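You operate a simulated robot arm through the tools that you are given. There is no shell and no other tool.

You are at the controls of a simulated two-armed robot. One attempt, no reset.

Task
Test stud lamp 8 at RUN through socket N, then shut down.
Fine: on the stud board, move the plug from socket L into N with the lever off; lever on at 0; end with the slider at 0, lever off; leave the other plugs and the relay keys.

Only the result counts: the job must be done as asked and must still hold three seconds after the hand-in. Knocking over, shifting, dropping, spilling or breaking anything else fails it.

Robot
Two 7-joint arms with fingered hands on one trunk that stands fixed in place. Base frame: the origin is at the foot of the trunk, x ahead of it, y to its left, z up; the work surface is at about z = 903. Readings come in mm, degrees, newtons and seconds.
The left shoulder is at [80, 241, 1467], the right one opposite. Payload 4.9 kg a hand.
Tool frame (each hand has its own): the origin (TCP) lies between the finger pads and is the grasp point; the fingertips stand 32 mm ahead of it; z points along the fingers, y is the line along which they close. Largest opening 200 mm; the body of the gripper starts 89 mm behind the TCP. The gripper is a hand of 4 fingers: y runs from the thumb to the fingers, the wrist lies at [0, 0, -267] in the tool frame, and closing takes about 1.5 s.
Orientation is that of the tool frame in the base frame, as a unit quaternion [w, x, y, z]. With the fingers straight down and closing along the base's y, the tool's x points along the base's -x, its y along +y and its z along -z.

Tools
- The arms move only by the tool play_rows. It takes "left_increments", "right_increments" or both (then of equal length, played together; a hand with none holds still); each is a list of rows, each a list of 7 numbers: the finger opening in mm, from 0 to 200, then the shift along the tool's x, y, z in units of 40 mm (1.0 is 40 mm), then the turn, a rotation vector about the tool's x, y, z in units of 5 degrees (1.0 is 5 degrees). In form: [[gripper, x, y, z, ax, ay, az], ...]. A call has 1 to 20 rows; each row shifts and turns the commanded pose from where the row before left it, along the tool's axes as they then stand. A call with a number of a shift or a turn outside -1 to 1 is refused whole. A row lasts 0.2 s, in which the tool goes at most 50 mm and 8.6 degrees; a call with a longer step from one row to the next is refused whole, and so is a gripper value outside its range. A pose out of reach is approached as far as the arm can. The call stops where the force on the tool passes 50 N (or 10 N more than at its start, if that is more) or the arm is blocked; 0.2 s more then pass. The fingers move at their own pace (about 72 mm/s each) and stop on an object; they squeeze with about 26 N. The grip force told is the motor's: it shows also when the fingers shut on nothing. Time passes only in rows, and 0.2 s behind the last, so rows that do not move let the fingers close. It gives the time, the measured TCP pose, the force on the tool (base axes), the opening and the grip force at its end, in the units of the frame above (readings bear some noise), with the torque about the TCP (base axes, N m) and any sound that the robot's microphone picked up.
- Cameras (640 x 400 px; columns grow to the right, rows downward): "scene" is now at [118.4, 0.5, 1641.6]; the picture's right is [0.01, -1.00, 0.00], its down [-0.58, -0.00, -0.82] and it looks along [0.82, 0.00, -0.58] (base axes); focal length 313 px, centre (320, 200). "left" rides on the left gripper at [-69, -69, -116] in its tool frame; the picture's right is [0.71, -0.71, 0.00], its down [0.54, 0.54, -0.64] and it looks along [0.45, 0.45, 0.77] (tool axes); focal length 226 px, centre (320, 200). "right" rides on the right gripper at [69, -69, -116] in its tool frame; the picture's right is [0.71, 0.71, 0.00], its down [-0.54, 0.54, -0.64] and it looks along [-0.45, 0.46, 0.77] (tool axes); focal length 226 px, centre (320, 200). There is no depth. A picture from a camera that has moved, and an enlarged one, comes with that camera's place and axes in the base frame and with its lens.
- get_image(camera): a new picture of that camera. The clock stands still meanwhile.
- slide_trunk(by): slides the trunk up (or, below 0, down) by that many mm; the arms and the scene camera ride with it, the base frame stays. It gives what a move gives, with no picture.
- grasp_type(shape, hand): the hand has 4 fingers and takes this shape, open, in about a second: jaw (thumb against the fingers, like two jaws); tri (thumb and two fingers); tip (a fingertip pinch); poke (one finger out to press); point (the index stretched); flat (the hand flat); cup (the hand cupped); fist (a fist). The gripper value then closes the fingers along that shape, each until it touches; the sizes above hold for jaw. It gives what a move gives, with no picture.
- pan_tilt(pan, tilt): turns the head with the scene camera to pan (to the left, within 86 degrees either way) and tilt (down, from -29 to 69), counted from straight ahead of the robot. It gives what a move gives.
- enlarge(camera, box): a new picture of the part [left, top, right, bottom] of that camera's present view, enlarged. The clock stands still meanwhile.
- close_job(): hands the job in; it is judged then, once.

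Nothing tells you positions but the pictures and the camera data. Unless the task says otherwise, let go and move clear before handing in.

The tools are called after "Emit:" by a JSON object that holds its "op" and its "data". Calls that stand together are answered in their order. play_rows: Moves the arms, as the interface text tells. Its arguments: {"type":"object","properties":{"left_increments":{"type":"array"},"right_increments":{"type":"array"}},"required":[]} The other tools are called the same way: slide_trunk (by) slides the trunk up or down; grasp_type (shape, hand) gives the hand a shape; pan_tilt (pan, tilt) turns the head that bears the scene camera; get_image (camera) takes a picture; enlarge (camera, box) takes an enlarged picture of a part of a camera's view; close_job () hands the job in.

At the start:

```text
t: 0.0
left_tcp_pos: [689.2, 430.0, 1307.1]
left_ee_rot: [0.0, -0.001, 1.0, 0.0]
left_force: [0.0, 0.3, -0.1]
left_wrist_torque: [0.02, 0.01, 0.0]
left_width: 199.8
left_grip_force: 0.0
left_shape: jaw
right_tcp_pos: [784.2, -210.9, 1277.5]
right_ee_rot: [0.0, 0.0, 1.0, 0.0]
right_force: [0.1, 0.2, -0.1]
right_wrist_torque: [0.0, 0.0, -0.04]
right_width: 199.9
right_grip_force: 0.1
right_shape: jaw
trunk travel left (down, up): [-375.0, 465.0]
head pan, tilt: [0.3, 35.2]
```

scene: 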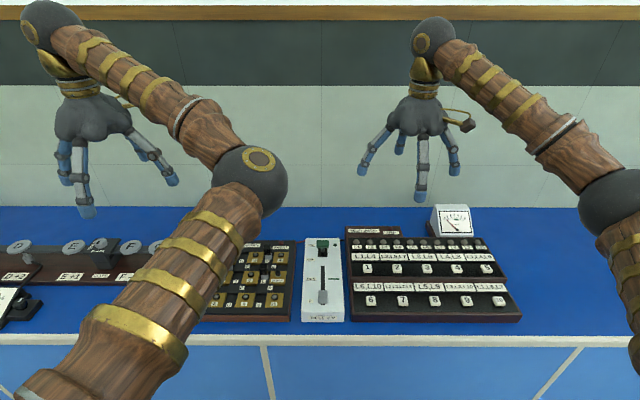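
right: 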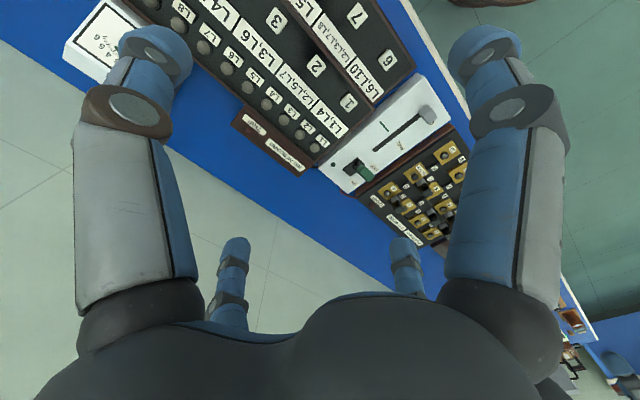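
left: 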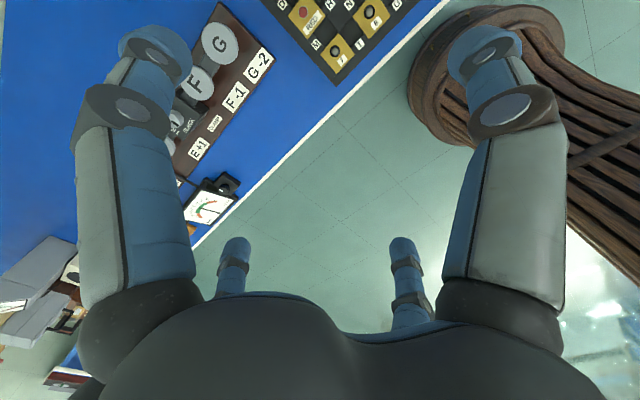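

I see a blue bench with several panels: a telegraph-like row on the left, a stud board with brass plugs, a slider/lever box, and a lamp/relay key panel. I will take closer pictures before moving anything.

Emit:
{"op": "enlarge", "data": {"camera": "scene", "box": [190, 220, 360, 330]}}

Emit:
{"op": "enlarge", "data": {"camera": "scene", "box": [340, 200, 530, 325]}}

Emit:
{"op": "enlarge", "data": {"camera": "scene", "box": [0, 220, 200, 340]}}

Emit:
{"op": "enlarge", "data": {"camera": "right", "box": [310, 80, 480, 250]}}

```text
3.64 times, centred on (275, 275) of scene
camera zoom: at [118.4, 0.5, 1641.6], right [0.01, -1.0, 0.0], down [-0.58, 0.0, -0.82], along [0.82, 0.0, -0.58], focal length 1140 px, centre (484, -73)
```

zoom: 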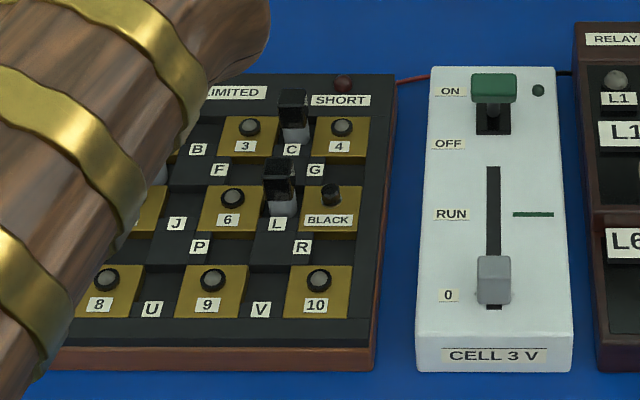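

```text
3.20 times, centred on (435, 262) of scene
camera zoom: at [118.4, 0.5, 1641.6], right [0.01, -1.0, 0.0], down [-0.58, 0.0, -0.82], along [0.82, 0.0, -0.58], focal length 1003 px, centre (-48, 0)
```

zoom: 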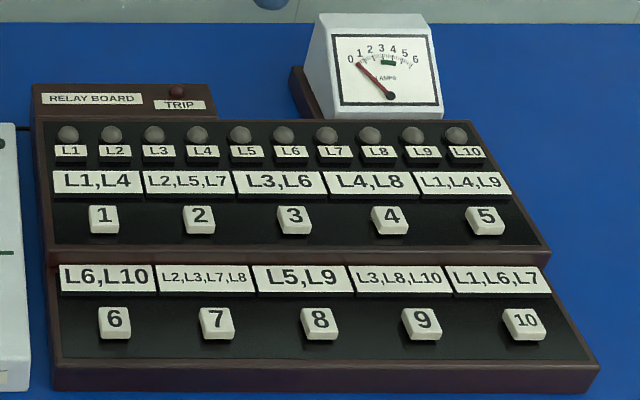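

```text
3.20 times, centred on (100, 280) of scene
camera zoom: at [118.4, 0.5, 1641.6], right [0.01, -1.0, 0.0], down [-0.58, 0.0, -0.82], along [0.82, 0.0, -0.58], focal length 1003 px, centre (1024, -56)
```

zoom: 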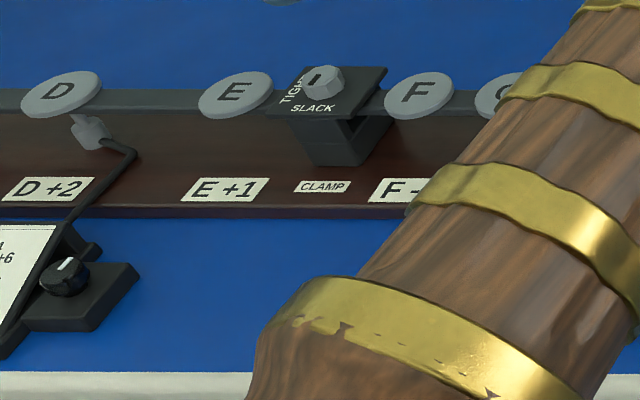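

```text
2.35 times, centred on (395, 165) of right
camera zoom: at [717.8, -280.8, 1392.6], right [-0.71, 0.71, 0.0], down [0.54, 0.54, 0.64], along [0.45, 0.46, -0.77], focal length 532 px, centre (144, 282)
```

zoom: 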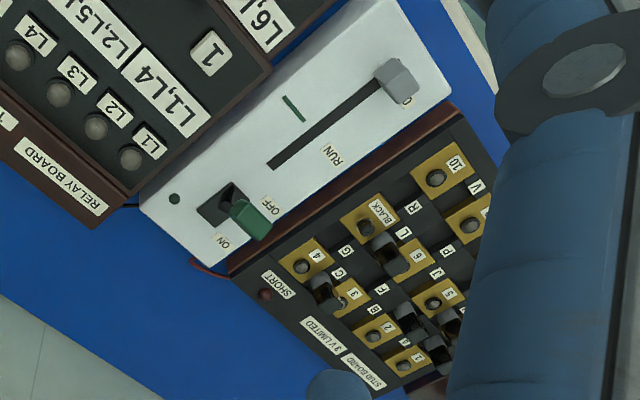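

The left upper arm hides the stud board from the scene camera. I'll swing the left hand outward (high above the bench, nothing near) so I can see the board.

Emit:
{"op": "play_rows", "data": {"left_increments": [[200, 0, 1, 0, 0, 0, 0], [200, 0, 1, 0, 0, 0, 0], [200, 0, 1, 0, 0, 0, 0], [200, 0, 1, 0, 0, 0, 0], [200, 0, 1, 0, 0, 0, 0]]}}

Emit:
{"op": "get_image", "data": {"camera": "scene"}}

```text
t: 1.2
left_tcp_pos: [689.5, 634.9, 1307.0]
left_ee_rot: [0.0, 0.0, 1.0, -0.001]
left_force: [-0.4, 0.5, -0.3]
left_wrist_torque: [-0.08, -0.01, -0.04]
left_width: 199.8
left_grip_force: 0.1
left_shape: jaw
right_tcp_pos: [784.3, -207.3, 1277.1]
right_ee_rot: [-0.001, 0.0, 1.0, -0.001]
right_force: [-0.1, 0.4, 0.0]
right_wrist_torque: [-0.03, -0.01, 0.02]
right_width: 199.8
right_grip_force: 0.0
right_shape: jaw
trunk travel left (down, up): [-375.0, 465.0]
head pan, tilt: [0.3, 35.2]
```

```text
taken
camera scene: at [118.1, 4.1, 1641.6], right [0.01, -1.0, 0.0], down [-0.58, 0.0, -0.82], along [0.82, 0.0, -0.58], focal length 313 px, centre (320, 200)
```

scene: 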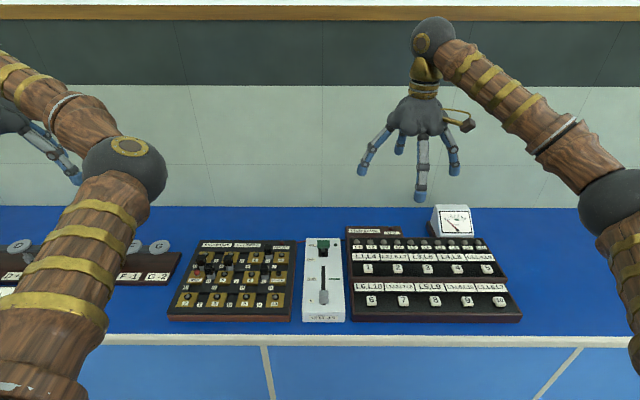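

The stud board is now clear, at about x 720, y 200. I'll zoom in on it and on the cell box.

Emit:
{"op": "enlarge", "data": {"camera": "scene", "box": [160, 230, 304, 330]}}

Emit:
{"op": "enlarge", "data": {"camera": "scene", "box": [270, 230, 390, 326]}}

Emit:
{"op": "get_image", "data": {"camera": "right"}}

Emit:
{"op": "get_image", "data": {"camera": "left"}}

```text
4.00 times, centred on (232, 280) of scene
camera zoom: at [118.1, 4.1, 1641.6], right [0.01, -1.0, 0.0], down [-0.58, 0.0, -0.82], along [0.82, 0.0, -0.58], focal length 1254 px, centre (672, -120)
```

zoom: 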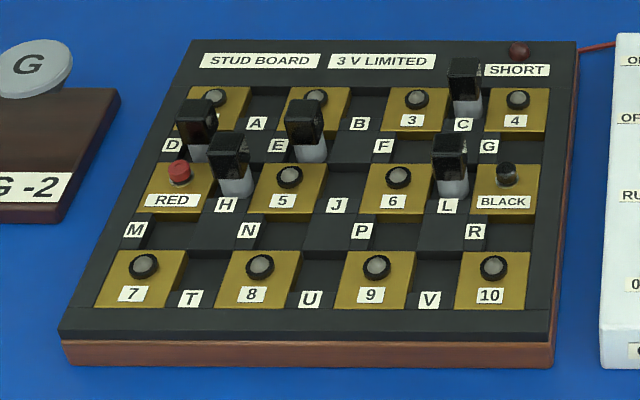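

```text
4.17 times, centred on (330, 278) of scene
camera zoom: at [118.1, 4.1, 1641.6], right [0.01, -1.0, 0.0], down [-0.58, 0.0, -0.82], along [0.82, 0.0, -0.58], focal length 1306 px, centre (278, -125)
```

zoom: 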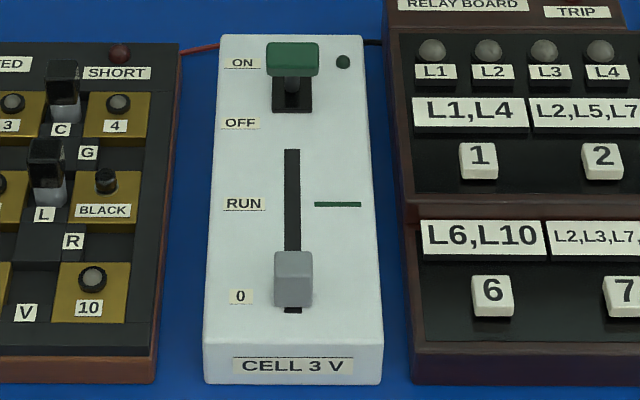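

```text
taken
camera right: at [717.5, -277.6, 1393.4], right [-0.71, 0.71, 0.0], down [0.54, 0.54, 0.64], along [0.45, 0.45, -0.77], focal length 226 px, centre (320, 200)
```

right: 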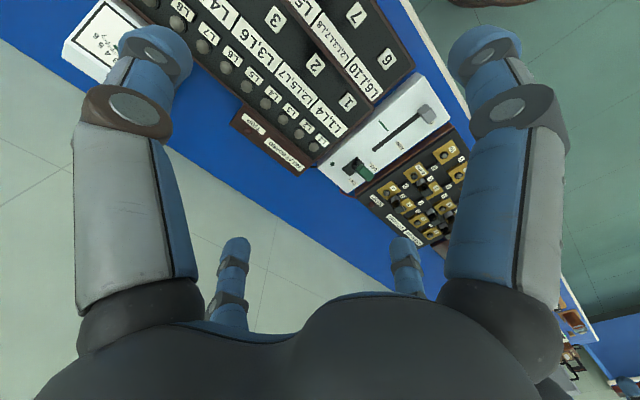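

```text
taken
camera left: at [756.7, 565.4, 1423.6], right [-0.71, -0.71, 0.0], down [-0.54, 0.54, 0.64], along [-0.45, 0.45, -0.77], focal length 226 px, centre (320, 200)
```

left: 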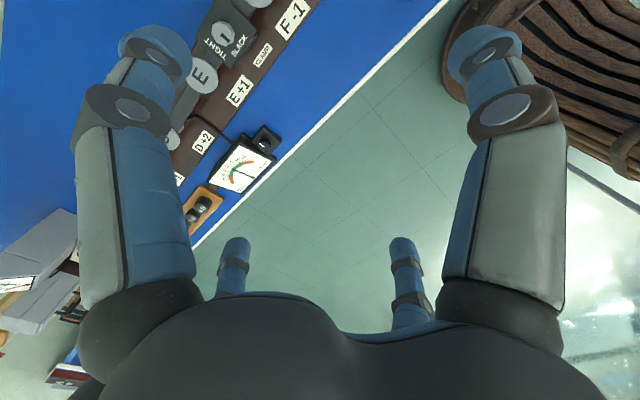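

Plugs sit in C, D, E, H and L; N lies between stud 5 and stud 8. I need to know the lever's state and exact geometry, so I'll enlarge more views.

Emit:
{"op": "enlarge", "data": {"camera": "right", "box": [330, 90, 458, 170]}}

Emit:
{"op": "enlarge", "data": {"camera": "right", "box": [320, 140, 400, 190]}}

Emit:
{"op": "enlarge", "data": {"camera": "scene", "box": [300, 232, 348, 262]}}

Emit:
{"op": "enlarge", "data": {"camera": "scene", "box": [300, 260, 348, 324]}}

Emit:
{"op": "enlarge", "data": {"camera": "scene", "box": [200, 250, 296, 310]}}

```text
5.00 times, centred on (394, 130) of right
camera zoom: at [717.5, -277.6, 1393.4], right [-0.71, 0.71, 0.0], down [0.54, 0.54, 0.64], along [0.45, 0.45, -0.77], focal length 1130 px, centre (-50, 550)
```

zoom: 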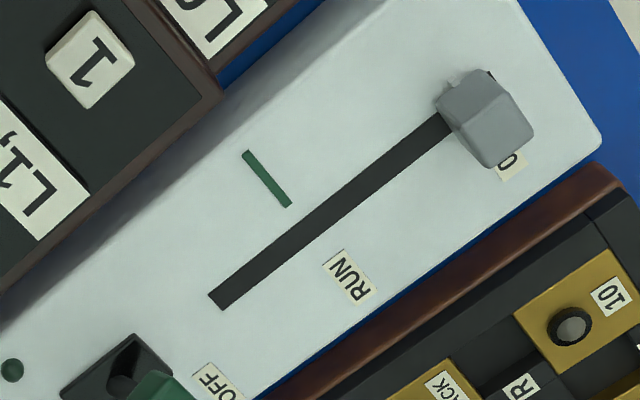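

```text
8.00 times, centred on (360, 165) of right
camera zoom: at [717.5, -277.6, 1393.4], right [-0.71, 0.71, 0.0], down [0.54, 0.54, 0.64], along [0.45, 0.45, -0.77], focal length 1808 px, centre (0, 480)
```

zoom: 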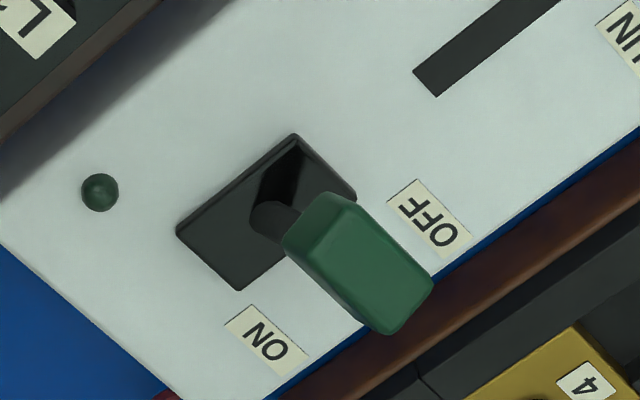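

```text
13.33 times, centred on (324, 247) of scene
camera zoom: at [118.1, 4.1, 1641.6], right [0.01, -1.0, 0.0], down [-0.58, 0.0, -0.82], along [0.82, 0.0, -0.58], focal length 4178 px, centre (267, -427)
```

zoom: 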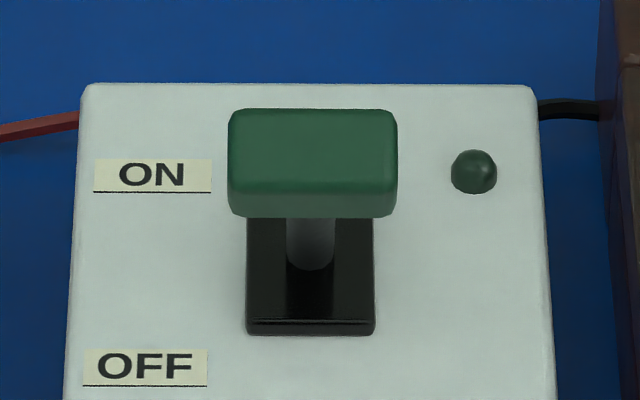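

```text
6.25 times, centred on (324, 292) of scene
camera zoom: at [118.1, 4.1, 1641.6], right [0.01, -1.0, 0.0], down [-0.58, 0.0, -0.82], along [0.82, 0.0, -0.58], focal length 1959 px, centre (295, -375)
```

zoom: 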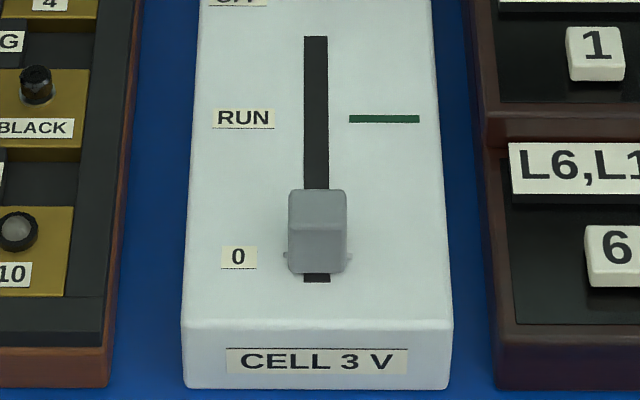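

```text
6.67 times, centred on (248, 280) of scene
camera zoom: at [118.1, 4.1, 1641.6], right [0.01, -1.0, 0.0], down [-0.58, 0.0, -0.82], along [0.82, 0.0, -0.58], focal length 2089 px, centre (800, -333)
```

zoom: 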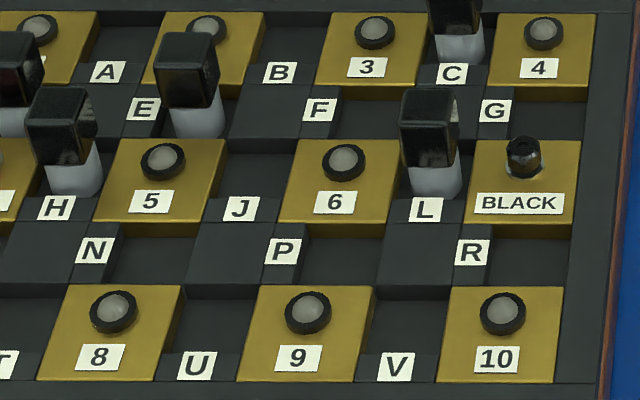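

Estimates so far: the board spans about x 608–893, y 87–407. Plug L is near (725, 165), the slider handle near (644, -2) at its 0 end, and the lever leans toward OFF near (816, -2). I'll try the pinch shape in the air and look at how the fingers stand.

Emit:
{"op": "grasp_type", "data": {"shape": "tip", "hand": "right"}}

Emit:
{"op": "get_image", "data": {"camera": "right"}}

Emit:
{"op": "enlarge", "data": {"camera": "scene", "box": [340, 80, 500, 210]}}

```text
t: 2.1
left_tcp_pos: [689.0, 631.6, 1308.6]
left_ee_rot: [0.0, 0.0, 1.0, 0.0]
left_force: [-1.3, 0.4, 0.9]
left_wrist_torque: [0.05, -0.01, 0.01]
left_width: 200.1
left_grip_force: 0.1
left_shape: jaw
right_tcp_pos: [784.3, -212.0, 1277.5]
right_ee_rot: [0.0, 0.0, 1.0, -0.001]
right_force: [-0.1, 0.3, 0.1]
right_wrist_torque: [-0.03, 0.0, 0.04]
right_width: 200.0
right_grip_force: 0.0
right_shape: tip
trunk travel left (down, up): [-375.0, 465.0]
head pan, tilt: [0.3, 35.2]
```

```text
taken
camera right: at [717.8, -281.4, 1392.5], right [-0.71, 0.71, 0.0], down [0.54, 0.54, 0.64], along [0.45, 0.46, -0.77], focal length 226 px, centre (320, 200)
```

right: 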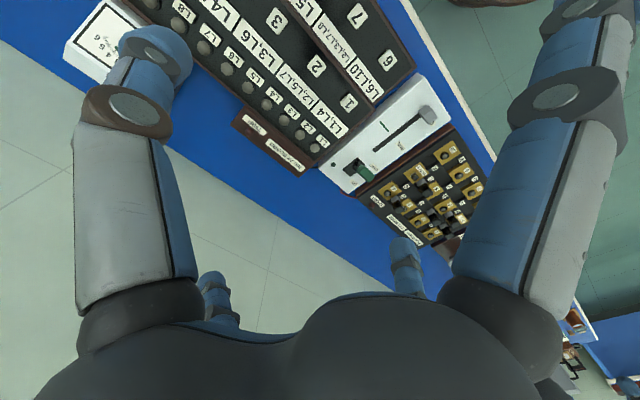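

```text
3.08 times, centred on (420, 145) of scene
camera zoom: at [118.4, -0.1, 1641.5], right [0.0, -1.0, 0.0], down [-0.58, 0.0, -0.82], along [0.82, 0.0, -0.58], focal length 964 px, centre (12, 369)
```

zoom: 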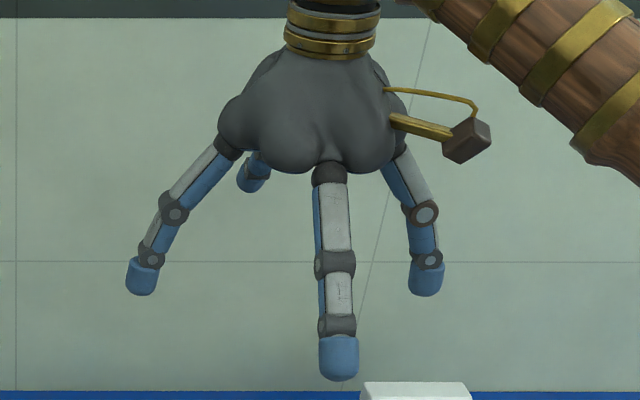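

I'll close this pinch shape part-way in mid-air, where there's nothing to touch, to see which fingers meet and where.

Emit:
{"op": "play_rows", "data": {"right_increments": [[30, 0, 0, 0, 0, 0, 0], [30, 0, 0, 0, 0, 0, 0], [30, 0, 0, 0, 0, 0, 0], [30, 0, 0, 0, 0, 0, 0], [30, 0, 0, 0, 0, 0, 0], [30, 0, 0, 0, 0, 0, 0], [30, 0, 0, 0, 0, 0, 0], [30, 0, 0, 0, 0, 0, 0]]}}

Emit:
{"op": "get_image", "data": {"camera": "right"}}

Emit:
{"op": "enlarge", "data": {"camera": "scene", "box": [340, 80, 500, 210]}}

```text
t: 3.9
left_tcp_pos: [687.7, 631.4, 1308.8]
left_ee_rot: [-0.001, 0.0, 1.0, 0.0]
left_force: [-0.2, -0.9, 0.5]
left_wrist_torque: [-0.02, 0.01, 0.0]
left_width: 200.1
left_grip_force: 0.0
left_shape: jaw
right_tcp_pos: [784.9, -210.5, 1277.0]
right_ee_rot: [0.0, 0.0, 1.0, 0.0]
right_force: [-0.9, 0.1, -0.3]
right_wrist_torque: [-0.02, 0.0, 0.01]
right_width: 30.3
right_grip_force: 0.0
right_shape: tip
trunk travel left (down, up): [-375.0, 465.0]
head pan, tilt: [0.3, 35.2]
```

```text
taken
camera right: at [717.8, -280.7, 1392.7], right [-0.71, 0.71, 0.0], down [0.54, 0.54, 0.64], along [0.45, 0.45, -0.77], focal length 226 px, centre (320, 200)
```

right: 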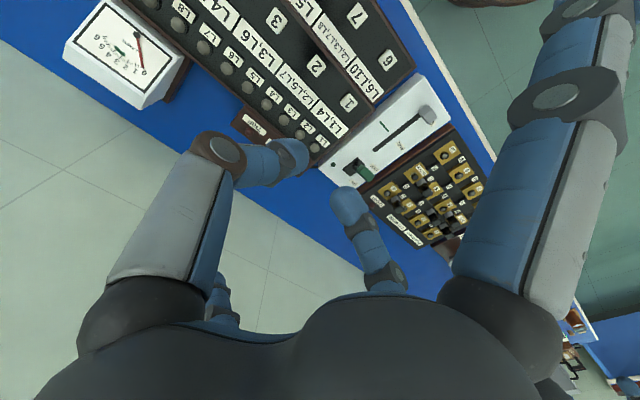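

```text
3.08 times, centred on (420, 145) of scene
camera zoom: at [118.4, 0.6, 1641.6], right [0.01, -1.0, 0.0], down [-0.58, 0.0, -0.82], along [0.82, 0.0, -0.58], focal length 964 px, centre (12, 369)
```

zoom: 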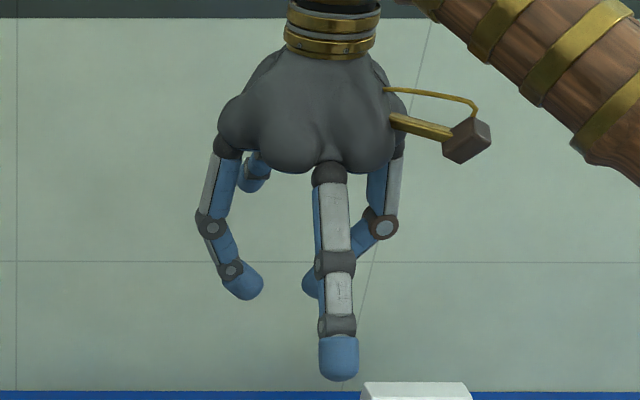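

In this shape the thumb and one finger pinch while the other two stick out about 150 mm each side. I'll check the jaw shape closed as well, to choose the safer one among the neighbouring plugs.

Emit:
{"op": "grasp_type", "data": {"shape": "jaw", "hand": "right"}}

Emit:
{"op": "play_rows", "data": {"right_increments": [[30, 0, 0, 0, 0, 0, 0], [30, 0, 0, 0, 0, 0, 0], [30, 0, 0, 0, 0, 0, 0], [30, 0, 0, 0, 0, 0, 0], [30, 0, 0, 0, 0, 0, 0], [30, 0, 0, 0, 0, 0, 0], [30, 0, 0, 0, 0, 0, 0], [30, 0, 0, 0, 0, 0, 0]]}}

Emit:
{"op": "get_image", "data": {"camera": "right"}}

Emit:
{"op": "enlarge", "data": {"camera": "scene", "box": [340, 80, 500, 210]}}

```text
t: 4.8
left_tcp_pos: [687.2, 632.0, 1309.0]
left_ee_rot: [0.0, -0.001, 1.0, 0.0]
left_force: [0.5, 0.7, -1.2]
left_wrist_torque: [0.0, 0.0, -0.01]
left_width: 200.1
left_grip_force: 0.0
left_shape: jaw
right_tcp_pos: [783.8, -210.9, 1278.3]
right_ee_rot: [0.0, -0.001, 1.0, 0.0]
right_force: [0.9, 0.8, 0.3]
right_wrist_torque: [0.03, 0.02, 0.0]
right_width: 200.1
right_grip_force: 0.1
right_shape: jaw
trunk travel left (down, up): [-375.0, 465.0]
head pan, tilt: [0.3, 35.2]
```

```text
t: 6.6
left_tcp_pos: [687.5, 631.8, 1307.8]
left_ee_rot: [-0.001, -0.001, 1.0, 0.0]
left_force: [-0.3, -0.5, 0.2]
left_wrist_torque: [0.01, -0.01, 0.03]
left_width: 199.9
left_grip_force: 0.1
left_shape: jaw
right_tcp_pos: [784.7, -212.2, 1277.0]
right_ee_rot: [-0.001, 0.0, 1.0, 0.0]
right_force: [-0.2, -1.0, 0.4]
right_wrist_torque: [0.03, -0.01, 0.02]
right_width: 30.0
right_grip_force: 0.0
right_shape: jaw
trunk travel left (down, up): [-375.0, 465.0]
head pan, tilt: [0.3, 35.2]
```

```text
taken
camera right: at [717.8, -280.7, 1392.7], right [-0.71, 0.71, 0.0], down [0.54, 0.54, 0.64], along [0.45, 0.45, -0.77], focal length 226 px, centre (320, 200)
```

right: 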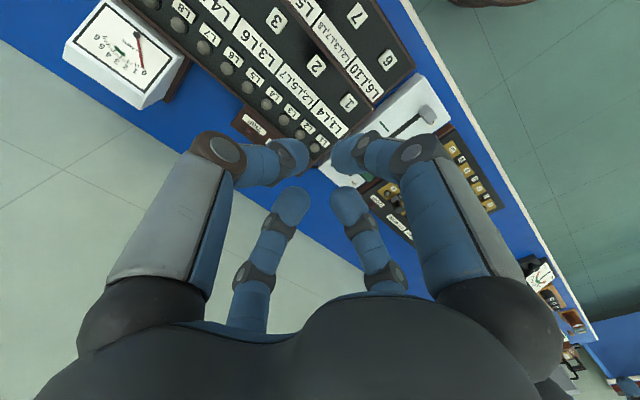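

```text
3.08 times, centred on (420, 145) of scene
camera zoom: at [118.4, 0.6, 1641.6], right [0.01, -1.0, 0.0], down [-0.58, 0.0, -0.82], along [0.82, 0.0, -0.58], focal length 964 px, centre (12, 369)
```

zoom: 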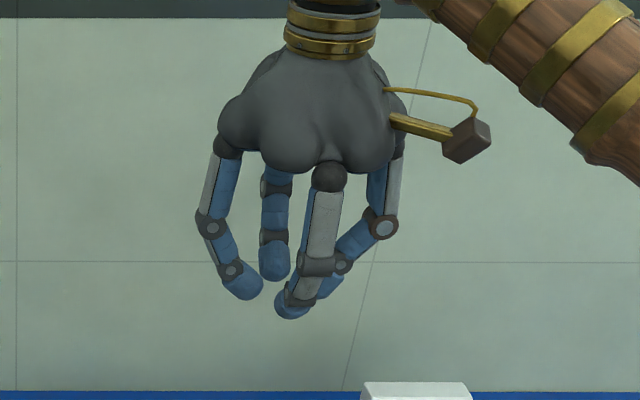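

The pinch shape is better here: only two fingers come near the plug, and the extended ones stay well above the neighbours. I'll set it on the right hand, half-close it, and move high over the board above L for a close look.

Emit:
{"op": "grasp_type", "data": {"shape": "tip", "hand": "right"}}

Emit:
{"op": "play_rows", "data": {"right_increments": [[70, 0.1, 0.7, 0, 0, 0, 0], [70, 0.1, 0.8, 0, 0, 0, 0], [70, 0.1, 0.8, 0.1, 0, 0, 0], [70, 0.1, 0.8, 0.2, 0, 0, 0], [70, 0.1, 0.8, 0.3, 0, 0, 0], [70, 0.1, 0.8, 0.3, 0, 0, 0], [70, 0.1, 0.8, 0.3, 0, 0, 0], [70, 0.1, 0.8, 0.3, 0, 0, 0], [70, 0.1, 0.8, 0.3, 0, 0, 0], [70, 0.1, 0.8, 0.3, 0, 0, 0], [70, 0.1, 0.8, 0.3, 0, 0, 0], [70, 0.1, 0.5, 0.3, 0, 0, 0], [70, 0, 0, 0, 0, 0, 0], [70, 0, 0, 0, 0, 0, 0], [70, 0, 0, 0, 0, 0, 0]]}}

Emit:
{"op": "get_image", "data": {"camera": "right"}}

Emit:
{"op": "get_image", "data": {"camera": "scene"}}

```text
t: 7.5
left_tcp_pos: [687.9, 632.7, 1308.9]
left_ee_rot: [0.0, -0.001, 1.0, 0.001]
left_force: [0.0, 0.5, 0.1]
left_wrist_torque: [-0.01, 0.03, 0.0]
left_width: 199.9
left_grip_force: 0.1
left_shape: jaw
right_tcp_pos: [784.8, -211.2, 1277.3]
right_ee_rot: [0.0, 0.0, 1.0, 0.0]
right_force: [0.4, 0.2, 0.0]
right_wrist_torque: [0.03, 0.03, -0.01]
right_width: 199.9
right_grip_force: 0.0
right_shape: tip
trunk travel left (down, up): [-375.0, 465.0]
head pan, tilt: [0.3, 35.2]
```

```text
t: 10.7
left_tcp_pos: [687.5, 632.1, 1307.8]
left_ee_rot: [0.0, 0.0, 1.0, 0.0]
left_force: [-0.1, 0.2, 0.0]
left_wrist_torque: [0.01, 0.03, 0.02]
left_width: 200.0
left_grip_force: 0.0
left_shape: jaw
right_tcp_pos: [736.0, 159.2, 1168.3]
right_ee_rot: [0.0, 0.0, 1.0, 0.0]
right_force: [0.5, -0.6, 0.3]
right_wrist_torque: [-0.03, -0.02, 0.04]
right_width: 70.0
right_grip_force: 0.2
right_shape: tip
trunk travel left (down, up): [-375.0, 465.0]
head pan, tilt: [0.3, 35.2]
```

```text
taken
camera right: at [668.7, 88.7, 1283.6], right [-0.71, 0.71, 0.0], down [0.54, 0.54, 0.64], along [0.45, 0.45, -0.77], focal length 226 px, centre (320, 200)
```

right: 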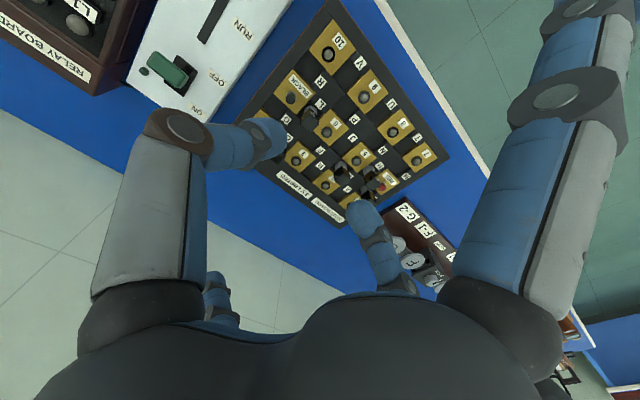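

```text
taken
camera scene: at [118.4, 1.1, 1641.5], right [0.01, -1.0, 0.0], down [-0.58, 0.0, -0.82], along [0.82, 0.0, -0.58], focal length 313 px, centre (320, 200)
```

scene: 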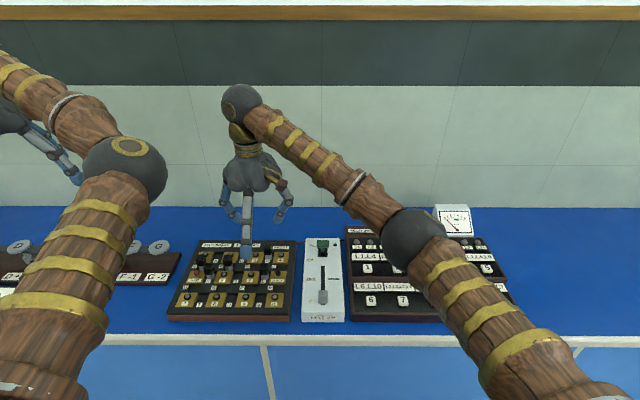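

The hand is above the board and the arm leaves the view clear. I'll enlarge the wrist view to locate plug L and socket N.

Emit:
{"op": "enlarge", "data": {"camera": "right", "box": [250, 20, 410, 120]}}

Emit:
{"op": "enlarge", "data": {"camera": "right", "box": [300, 70, 460, 220]}}

Emit:
{"op": "enlarge", "data": {"camera": "scene", "box": [160, 230, 304, 330]}}

```text
4.00 times, centred on (330, 70) of right
camera zoom: at [668.7, 88.7, 1283.6], right [-0.71, 0.71, 0.0], down [0.54, 0.54, 0.64], along [0.45, 0.45, -0.77], focal length 904 px, centre (280, 720)
```

zoom: 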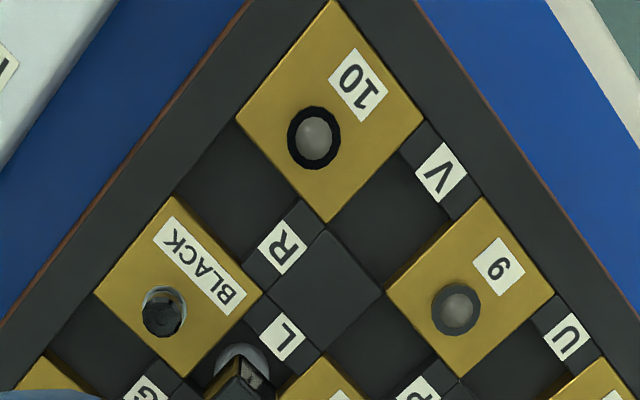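

```text
2.67 times, centred on (380, 145) of right
camera zoom: at [668.7, 88.7, 1283.6], right [-0.71, 0.71, 0.0], down [0.54, 0.54, 0.64], along [0.45, 0.45, -0.77], focal length 603 px, centre (160, 347)
```

zoom: 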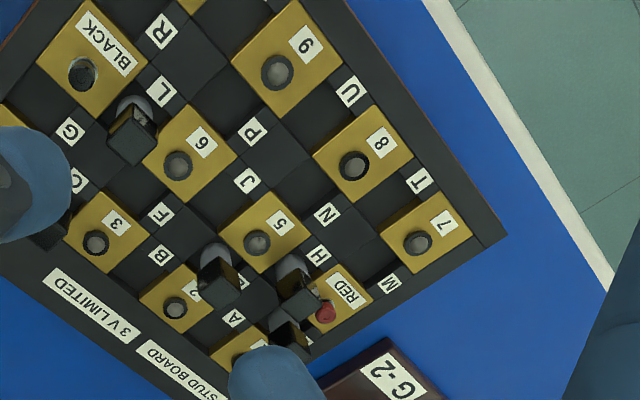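

```text
4.00 times, centred on (232, 280) of scene
camera zoom: at [118.4, 1.1, 1641.5], right [0.01, -1.0, 0.0], down [-0.58, 0.0, -0.82], along [0.82, 0.0, -0.58], focal length 1254 px, centre (672, -120)
```

zoom: 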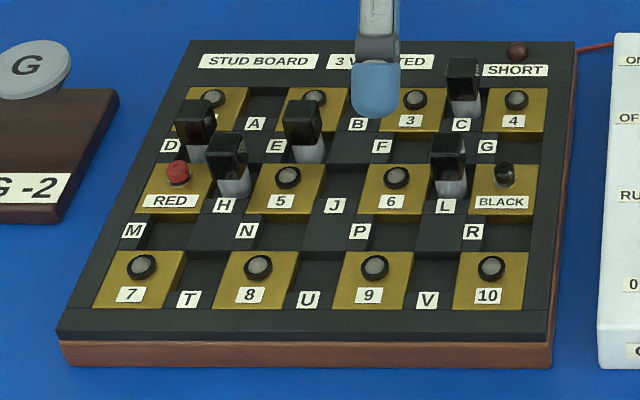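

Plates are about 46 mm with a pitch of about 79 mm. N sits between plates 5 and 8 with its label on the left, just as E sits between plates 2 and 5. I'll zoom tighter to measure L, E and N.

Emit:
{"op": "enlarge", "data": {"camera": "right", "box": [280, 85, 344, 125]}}

Emit:
{"op": "enlarge", "data": {"camera": "right", "box": [360, 110, 456, 200]}}

Emit:
{"op": "enlarge", "data": {"camera": "scene", "box": [250, 255, 290, 280]}}

Emit:
{"op": "enlarge", "data": {"camera": "scene", "box": [200, 250, 248, 310]}}

```text
10.00 times, centred on (312, 105) of right
camera zoom: at [668.7, 88.7, 1283.6], right [-0.71, 0.71, 0.0], down [0.54, 0.54, 0.64], along [0.45, 0.45, -0.77], focal length 2261 px, centre (400, 1150)
```

zoom: 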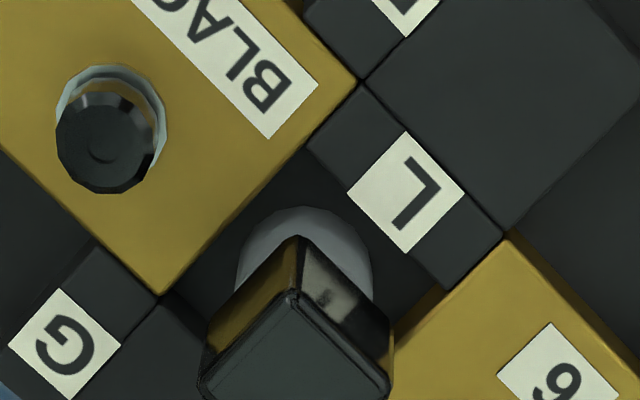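

```text
4.44 times, centred on (408, 155) of right
camera zoom: at [668.7, 88.7, 1283.6], right [-0.71, 0.71, 0.0], down [0.54, 0.54, 0.64], along [0.45, 0.45, -0.77], focal length 1005 px, centre (-71, 400)
```

zoom: 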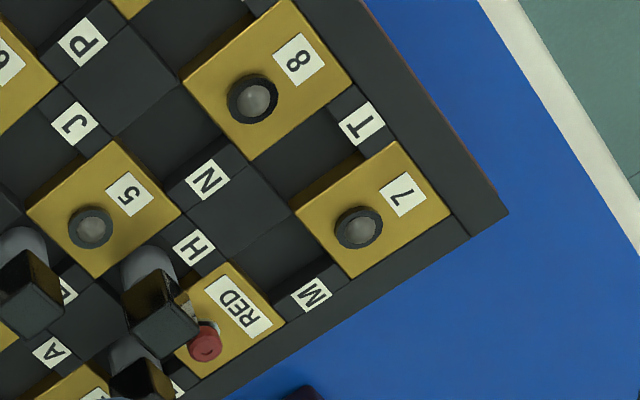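

```text
16.00 times, centred on (270, 268) of scene
camera zoom: at [118.4, 1.1, 1641.5], right [0.01, -1.0, 0.0], down [-0.58, 0.0, -0.82], along [0.82, 0.0, -0.58], focal length 5014 px, centre (1120, -880)
```

zoom: 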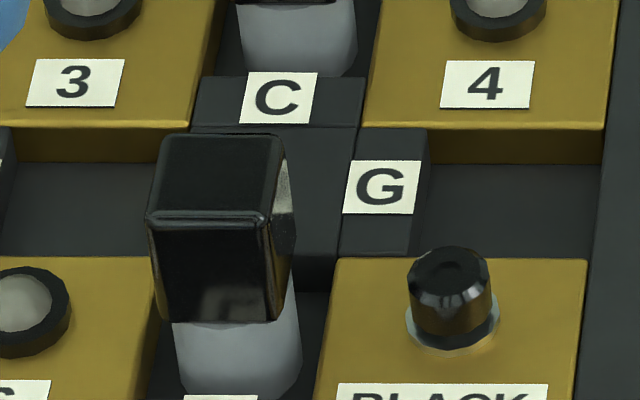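

```text
6.67 times, centred on (224, 280) of scene
camera zoom: at [118.4, 1.1, 1641.5], right [0.01, -1.0, 0.0], down [-0.58, 0.0, -0.82], along [0.82, 0.0, -0.58], focal length 2089 px, centre (960, -333)
```

zoom: 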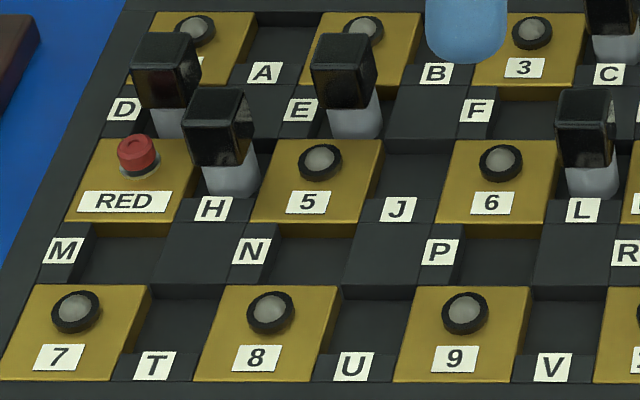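

Comparing the scene and wrist views puts the board lower than I assumed: lamps at z about 894, plug tops about 932, pitch about 84 mm, and plug L at about (778, 176). I'll measure plug E and the N area the same way.

Emit:
{"op": "enlarge", "data": {"camera": "scene", "box": [210, 248, 250, 273]}}

Emit:
{"op": "enlarge", "data": {"camera": "scene", "box": [205, 270, 253, 310]}}

Emit:
{"op": "enlarge", "data": {"camera": "right", "box": [360, 155, 424, 195]}}

Emit:
{"op": "enlarge", "data": {"camera": "right", "box": [390, 100, 470, 150]}}

```text
16.00 times, centred on (230, 260) of scene
camera zoom: at [118.4, 1.1, 1641.5], right [0.01, -1.0, 0.0], down [-0.58, 0.0, -0.82], along [0.82, 0.0, -0.58], focal length 5014 px, centre (1760, -768)
```

zoom: 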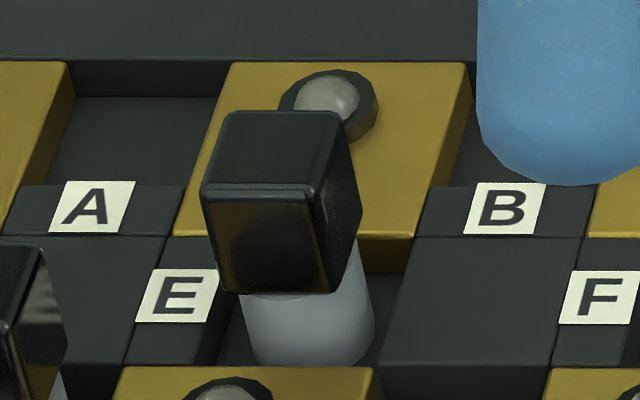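

```text
10.00 times, centred on (229, 290) of scene
camera zoom: at [118.4, 1.1, 1641.5], right [0.01, -1.0, 0.0], down [-0.58, 0.0, -0.82], along [0.82, 0.0, -0.58], focal length 3134 px, centre (1230, -700)
```

zoom: 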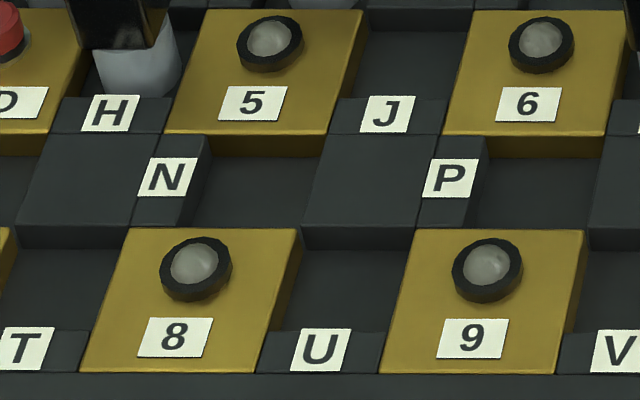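

```text
10.00 times, centred on (392, 175) of right
camera zoom: at [668.7, 88.7, 1283.6], right [-0.71, 0.71, 0.0], down [0.54, 0.54, 0.64], along [0.45, 0.45, -0.77], focal length 2261 px, centre (-400, 450)
```

zoom: 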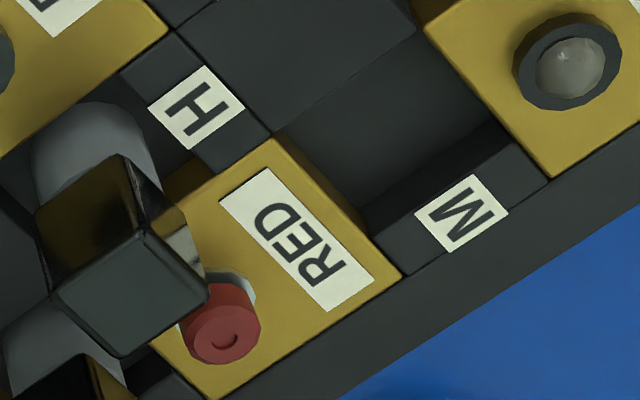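

```text
8.00 times, centred on (430, 125) of right
camera zoom: at [668.7, 88.7, 1283.6], right [-0.71, 0.71, 0.0], down [0.54, 0.54, 0.64], along [0.45, 0.45, -0.77], focal length 1808 px, centre (-560, 800)
```

zoom: 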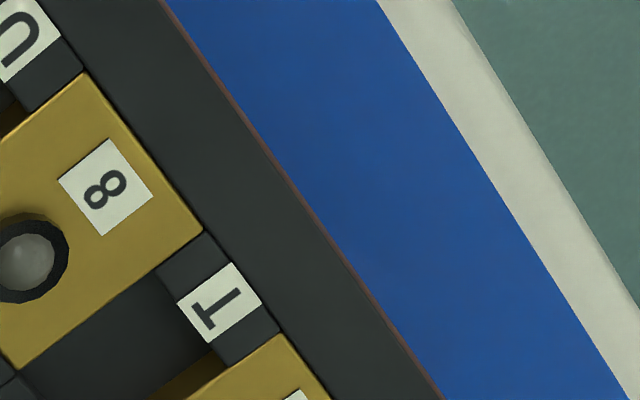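

Estimates are now consistent: L's cap is at (777, 176), top z about 932, and cap height about 28 mm. E is at (812.5, 295), so N should be at about (728.5, 295). I'll descend above L to z about 1000 and check the alignment.

Emit:
{"op": "play_rows", "data": {"right_increments": [[60, -0.17, 0.07, 0.5, 0, 0, 0], [60, -0.17, 0.07, 0.6, 0, 0, 0], [60, -0.17, 0.07, 0.6, 0, 0, 0], [60, -0.17, 0.07, 0.6, 0, 0, 0], [60, -0.17, 0.07, 0.6, 0, 0, 0], [60, -0.17, 0.07, 0.6, 0, 0, 0], [60, 0, 0, 0.4, 0, 0, 0], [60, 0, 0, 0.3, 0, 0, 0], [60, 0, 0, 0, 0, 0, 0], [60, 0, 0, 0, 0, 0, 0], [60, 0, 0, 0, 0, 0, 0]]}}

Emit:
{"op": "get_image", "data": {"camera": "right"}}

Emit:
{"op": "enlarge", "data": {"camera": "scene", "box": [200, 200, 304, 280]}}

```text
t: 13.1
left_tcp_pos: [687.4, 631.5, 1308.3]
left_ee_rot: [0.0, -0.001, 1.0, 0.001]
left_force: [0.4, -0.2, 0.6]
left_wrist_torque: [-0.03, 0.01, 0.0]
left_width: 200.0
left_grip_force: 0.1
left_shape: jaw
right_tcp_pos: [777.9, 174.0, 1002.3]
right_ee_rot: [-0.001, 0.0, 1.0, 0.0]
right_force: [0.3, 0.0, -0.9]
right_wrist_torque: [0.0, 0.0, 0.0]
right_width: 60.5
right_grip_force: 0.1
right_shape: tip
trunk travel left (down, up): [-375.0, 465.0]
head pan, tilt: [0.3, 35.2]
```

```text
taken
camera right: at [710.4, 103.5, 1116.9], right [-0.71, 0.71, 0.0], down [0.54, 0.54, 0.64], along [0.45, 0.45, -0.77], focal length 226 px, centre (320, 200)
```

right: 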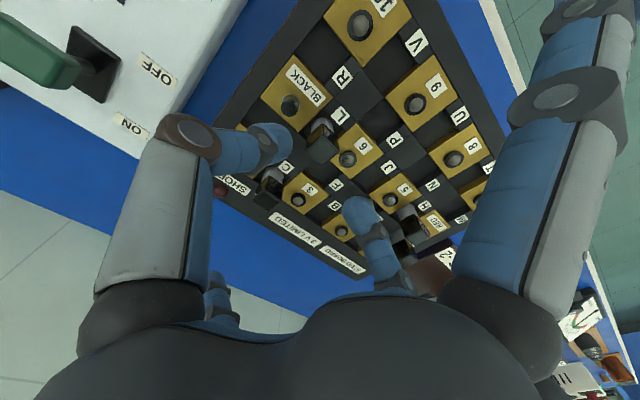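

```text
5.00 times, centred on (252, 240) of scene
camera zoom: at [118.4, 0.8, 1641.5], right [0.01, -1.0, 0.0], down [-0.58, 0.0, -0.82], along [0.82, 0.0, -0.58], focal length 1567 px, centre (660, 0)
```

zoom: 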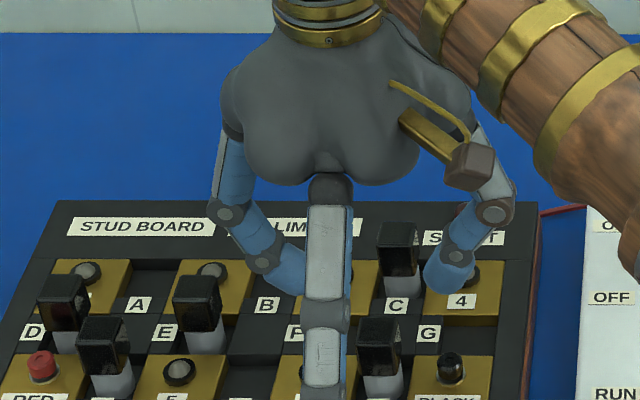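

Emit:
{"op": "enlarge", "data": {"camera": "right", "box": [250, 90, 400, 220]}}

```text
3.08 times, centred on (325, 155) of right
camera zoom: at [710.4, 103.5, 1116.9], right [-0.71, 0.71, 0.0], down [0.54, 0.54, 0.64], along [0.45, 0.45, -0.77], focal length 696 px, centre (305, 338)
```

zoom: 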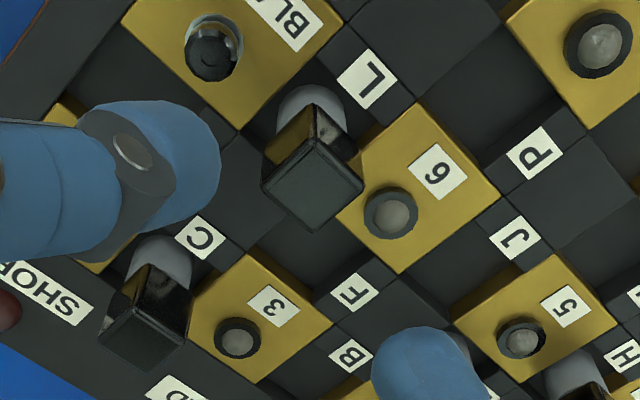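

The cap shows almost exactly under the pinch line, within about 2 mm. I'll descend to z about 952 with a narrower opening, keeping the thumb above the BLACK terminal knob.

Emit:
{"op": "play_rows", "data": {"right_increments": [[45, 0, 0, 0.15, 0, 0, 0], [45, 0, 0, 0.2, 0, 0, 0], [45, 0, 0, 0.2, 0, 0, 0], [45, 0, 0, 0.2, 0, 0, 0], [45, 0, 0, 0.2, 0, 0, 0], [45, 0, 0, 0.2, 0, 0, 0], [45, 0, 0, 0.1, 0, 0, 0], [45, 0, 0, 0, 0, 0, 0], [45, 0, 0, 0, 0, 0, 0]]}}

Emit:
{"op": "enlarge", "data": {"camera": "right", "box": [230, 80, 430, 260]}}

Emit:
{"op": "enlarge", "data": {"camera": "scene", "box": [220, 230, 300, 290]}}

```text
t: 15.1
left_tcp_pos: [686.8, 631.3, 1308.0]
left_ee_rot: [0.0, -0.001, 1.0, 0.0]
left_force: [0.6, -0.1, 1.1]
left_wrist_torque: [-0.02, 0.02, -0.02]
left_width: 200.2
left_grip_force: 0.0
left_shape: jaw
right_tcp_pos: [777.4, 174.3, 952.8]
right_ee_rot: [0.001, 0.0, 1.0, 0.0]
right_force: [0.1, -0.4, 0.7]
right_wrist_torque: [0.02, -0.02, 0.06]
right_width: 45.1
right_grip_force: 0.0
right_shape: tip
trunk travel left (down, up): [-375.0, 465.0]
head pan, tilt: [0.3, 35.2]
```

```text
2.22 times, centred on (330, 170) of right
camera zoom: at [710.5, 104.3, 1067.2], right [-0.71, 0.71, 0.0], down [0.54, 0.54, 0.64], along [0.45, 0.45, -0.77], focal length 502 px, centre (298, 267)
```

zoom: 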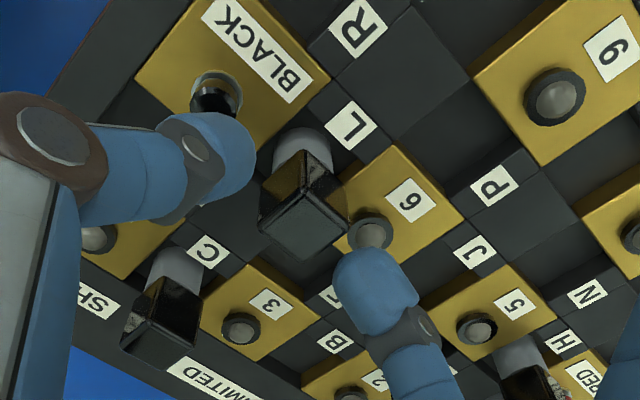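

```text
6.67 times, centred on (260, 260) of scene
camera zoom: at [118.4, 0.8, 1641.5], right [0.01, -1.0, 0.0], down [-0.58, 0.0, -0.82], along [0.82, 0.0, -0.58], focal length 2089 px, centre (720, -200)
```

zoom: 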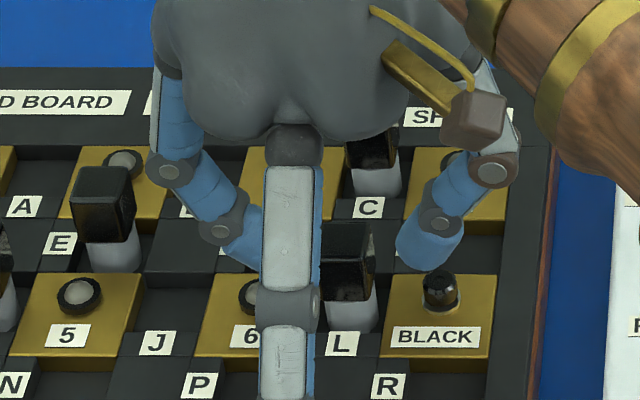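

The thumb and finger straddle the cap with tips at z about 914, between the cap's bottom and top. I'll close the pinch now without moving the hand.

Emit:
{"op": "play_rows", "data": {"right_increments": [[30, 0, 0, 0, 0, 0, 0], [0, 0, 0, 0, 0, 0, 0], [0, 0, 0, 0, 0, 0, 0], [0, 0, 0, 0, 0, 0, 0], [0, 0, 0, 0, 0, 0, 0]]}}

Emit:
{"op": "enlarge", "data": {"camera": "right", "box": [230, 80, 430, 260]}}

Emit:
{"op": "enlarge", "data": {"camera": "scene", "box": [220, 230, 300, 290]}}

```text
t: 16.3
left_tcp_pos: [687.7, 632.1, 1308.3]
left_ee_rot: [0.0, 0.0, 1.0, 0.0]
left_force: [-0.1, -0.5, -0.3]
left_wrist_torque: [0.01, 0.01, 0.0]
left_width: 200.0
left_grip_force: 0.1
left_shape: jaw
right_tcp_pos: [777.4, 173.9, 952.1]
right_ee_rot: [-0.001, -0.001, 1.0, -0.001]
right_force: [-1.1, -0.3, 0.4]
right_wrist_torque: [-0.05, -0.04, -0.02]
right_width: 19.3
right_grip_force: 26.3
right_shape: tip
trunk travel left (down, up): [-375.0, 465.0]
head pan, tilt: [0.3, 35.2]
```

```text
2.22 times, centred on (330, 170) of right
camera zoom: at [710.6, 104.3, 1067.1], right [-0.71, 0.71, 0.0], down [0.54, 0.54, 0.64], along [0.45, 0.45, -0.77], focal length 502 px, centre (298, 267)
```

zoom: 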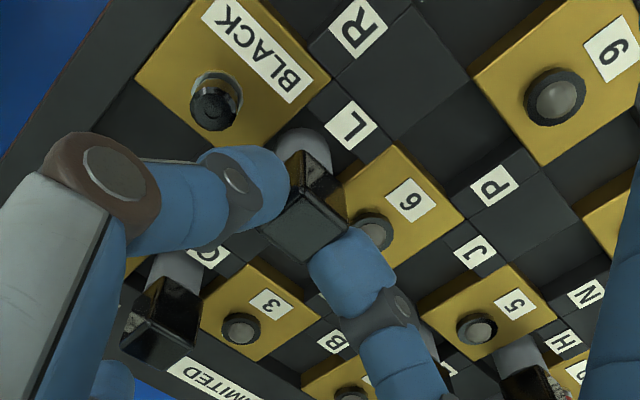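

```text
6.67 times, centred on (260, 260) of scene
camera zoom: at [118.5, 0.8, 1641.5], right [0.01, -1.0, 0.0], down [-0.58, 0.0, -0.82], along [0.82, 0.0, -0.58], focal length 2089 px, centre (720, -200)
```

zoom: 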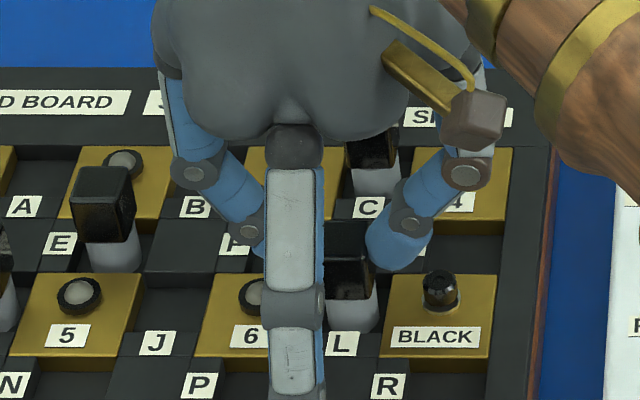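

The plug is held (19 mm, 26 N) with both pads on the middle of its faces. I'll draw it straight up slowly.

Emit:
{"op": "play_rows", "data": {"right_increments": [[0, 0, 0, -0.1, 0, 0, 0], [0, 0, 0, -0.1, 0, 0, 0], [0, 0, 0, -0.1, 0, 0, 0], [0, 0, 0, -0.1, 0, 0, 0], [0, 0, 0, -0.15, 0, 0, 0], [0, 0, 0, -0.15, 0, 0, 0], [0, 0, 0, -0.2, 0, 0, 0], [0, 0, 0, -0.2, 0, 0, 0], [0, 0, 0, 0, 0, 0, 0]]}}

Emit:
{"op": "enlarge", "data": {"camera": "right", "box": [230, 80, 430, 260]}}

Emit:
{"op": "enlarge", "data": {"camera": "scene", "box": [220, 220, 300, 290]}}

```text
t: 18.3
left_tcp_pos: [688.5, 630.8, 1308.8]
left_ee_rot: [-0.001, 0.0, 1.0, 0.0]
left_force: [-1.2, 0.0, 0.6]
left_wrist_torque: [0.01, 0.03, 0.01]
left_width: 199.8
left_grip_force: 0.1
left_shape: jaw
right_tcp_pos: [776.6, 173.2, 995.1]
right_ee_rot: [0.0, 0.0, 1.0, 0.0]
right_force: [-0.5, 0.2, -0.3]
right_wrist_torque: [0.03, 0.0, 0.01]
right_width: 19.3
right_grip_force: 25.5
right_shape: tip
trunk travel left (down, up): [-375.0, 465.0]
head pan, tilt: [0.3, 35.2]
```

```text
2.22 times, centred on (330, 170) of right
camera zoom: at [709.2, 104.2, 1110.5], right [-0.71, 0.71, 0.0], down [0.54, 0.54, 0.64], along [0.45, 0.45, -0.77], focal length 502 px, centre (298, 267)
```

zoom: 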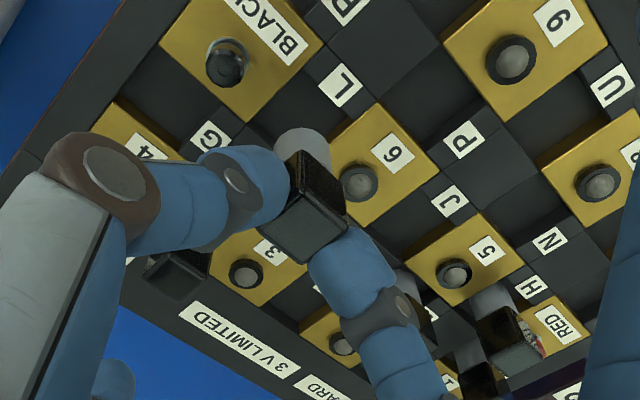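

```text
5.71 times, centred on (260, 255) of scene
camera zoom: at [118.6, 0.8, 1641.5], right [0.01, -1.0, 0.0], down [-0.58, 0.0, -0.82], along [0.82, 0.0, -0.58], focal length 1791 px, centre (663, -114)
```

zoom: 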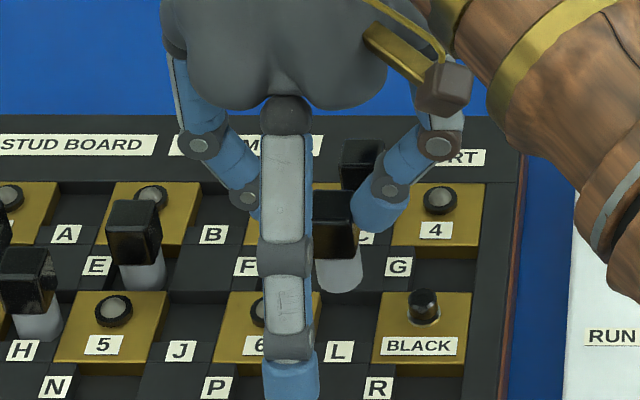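

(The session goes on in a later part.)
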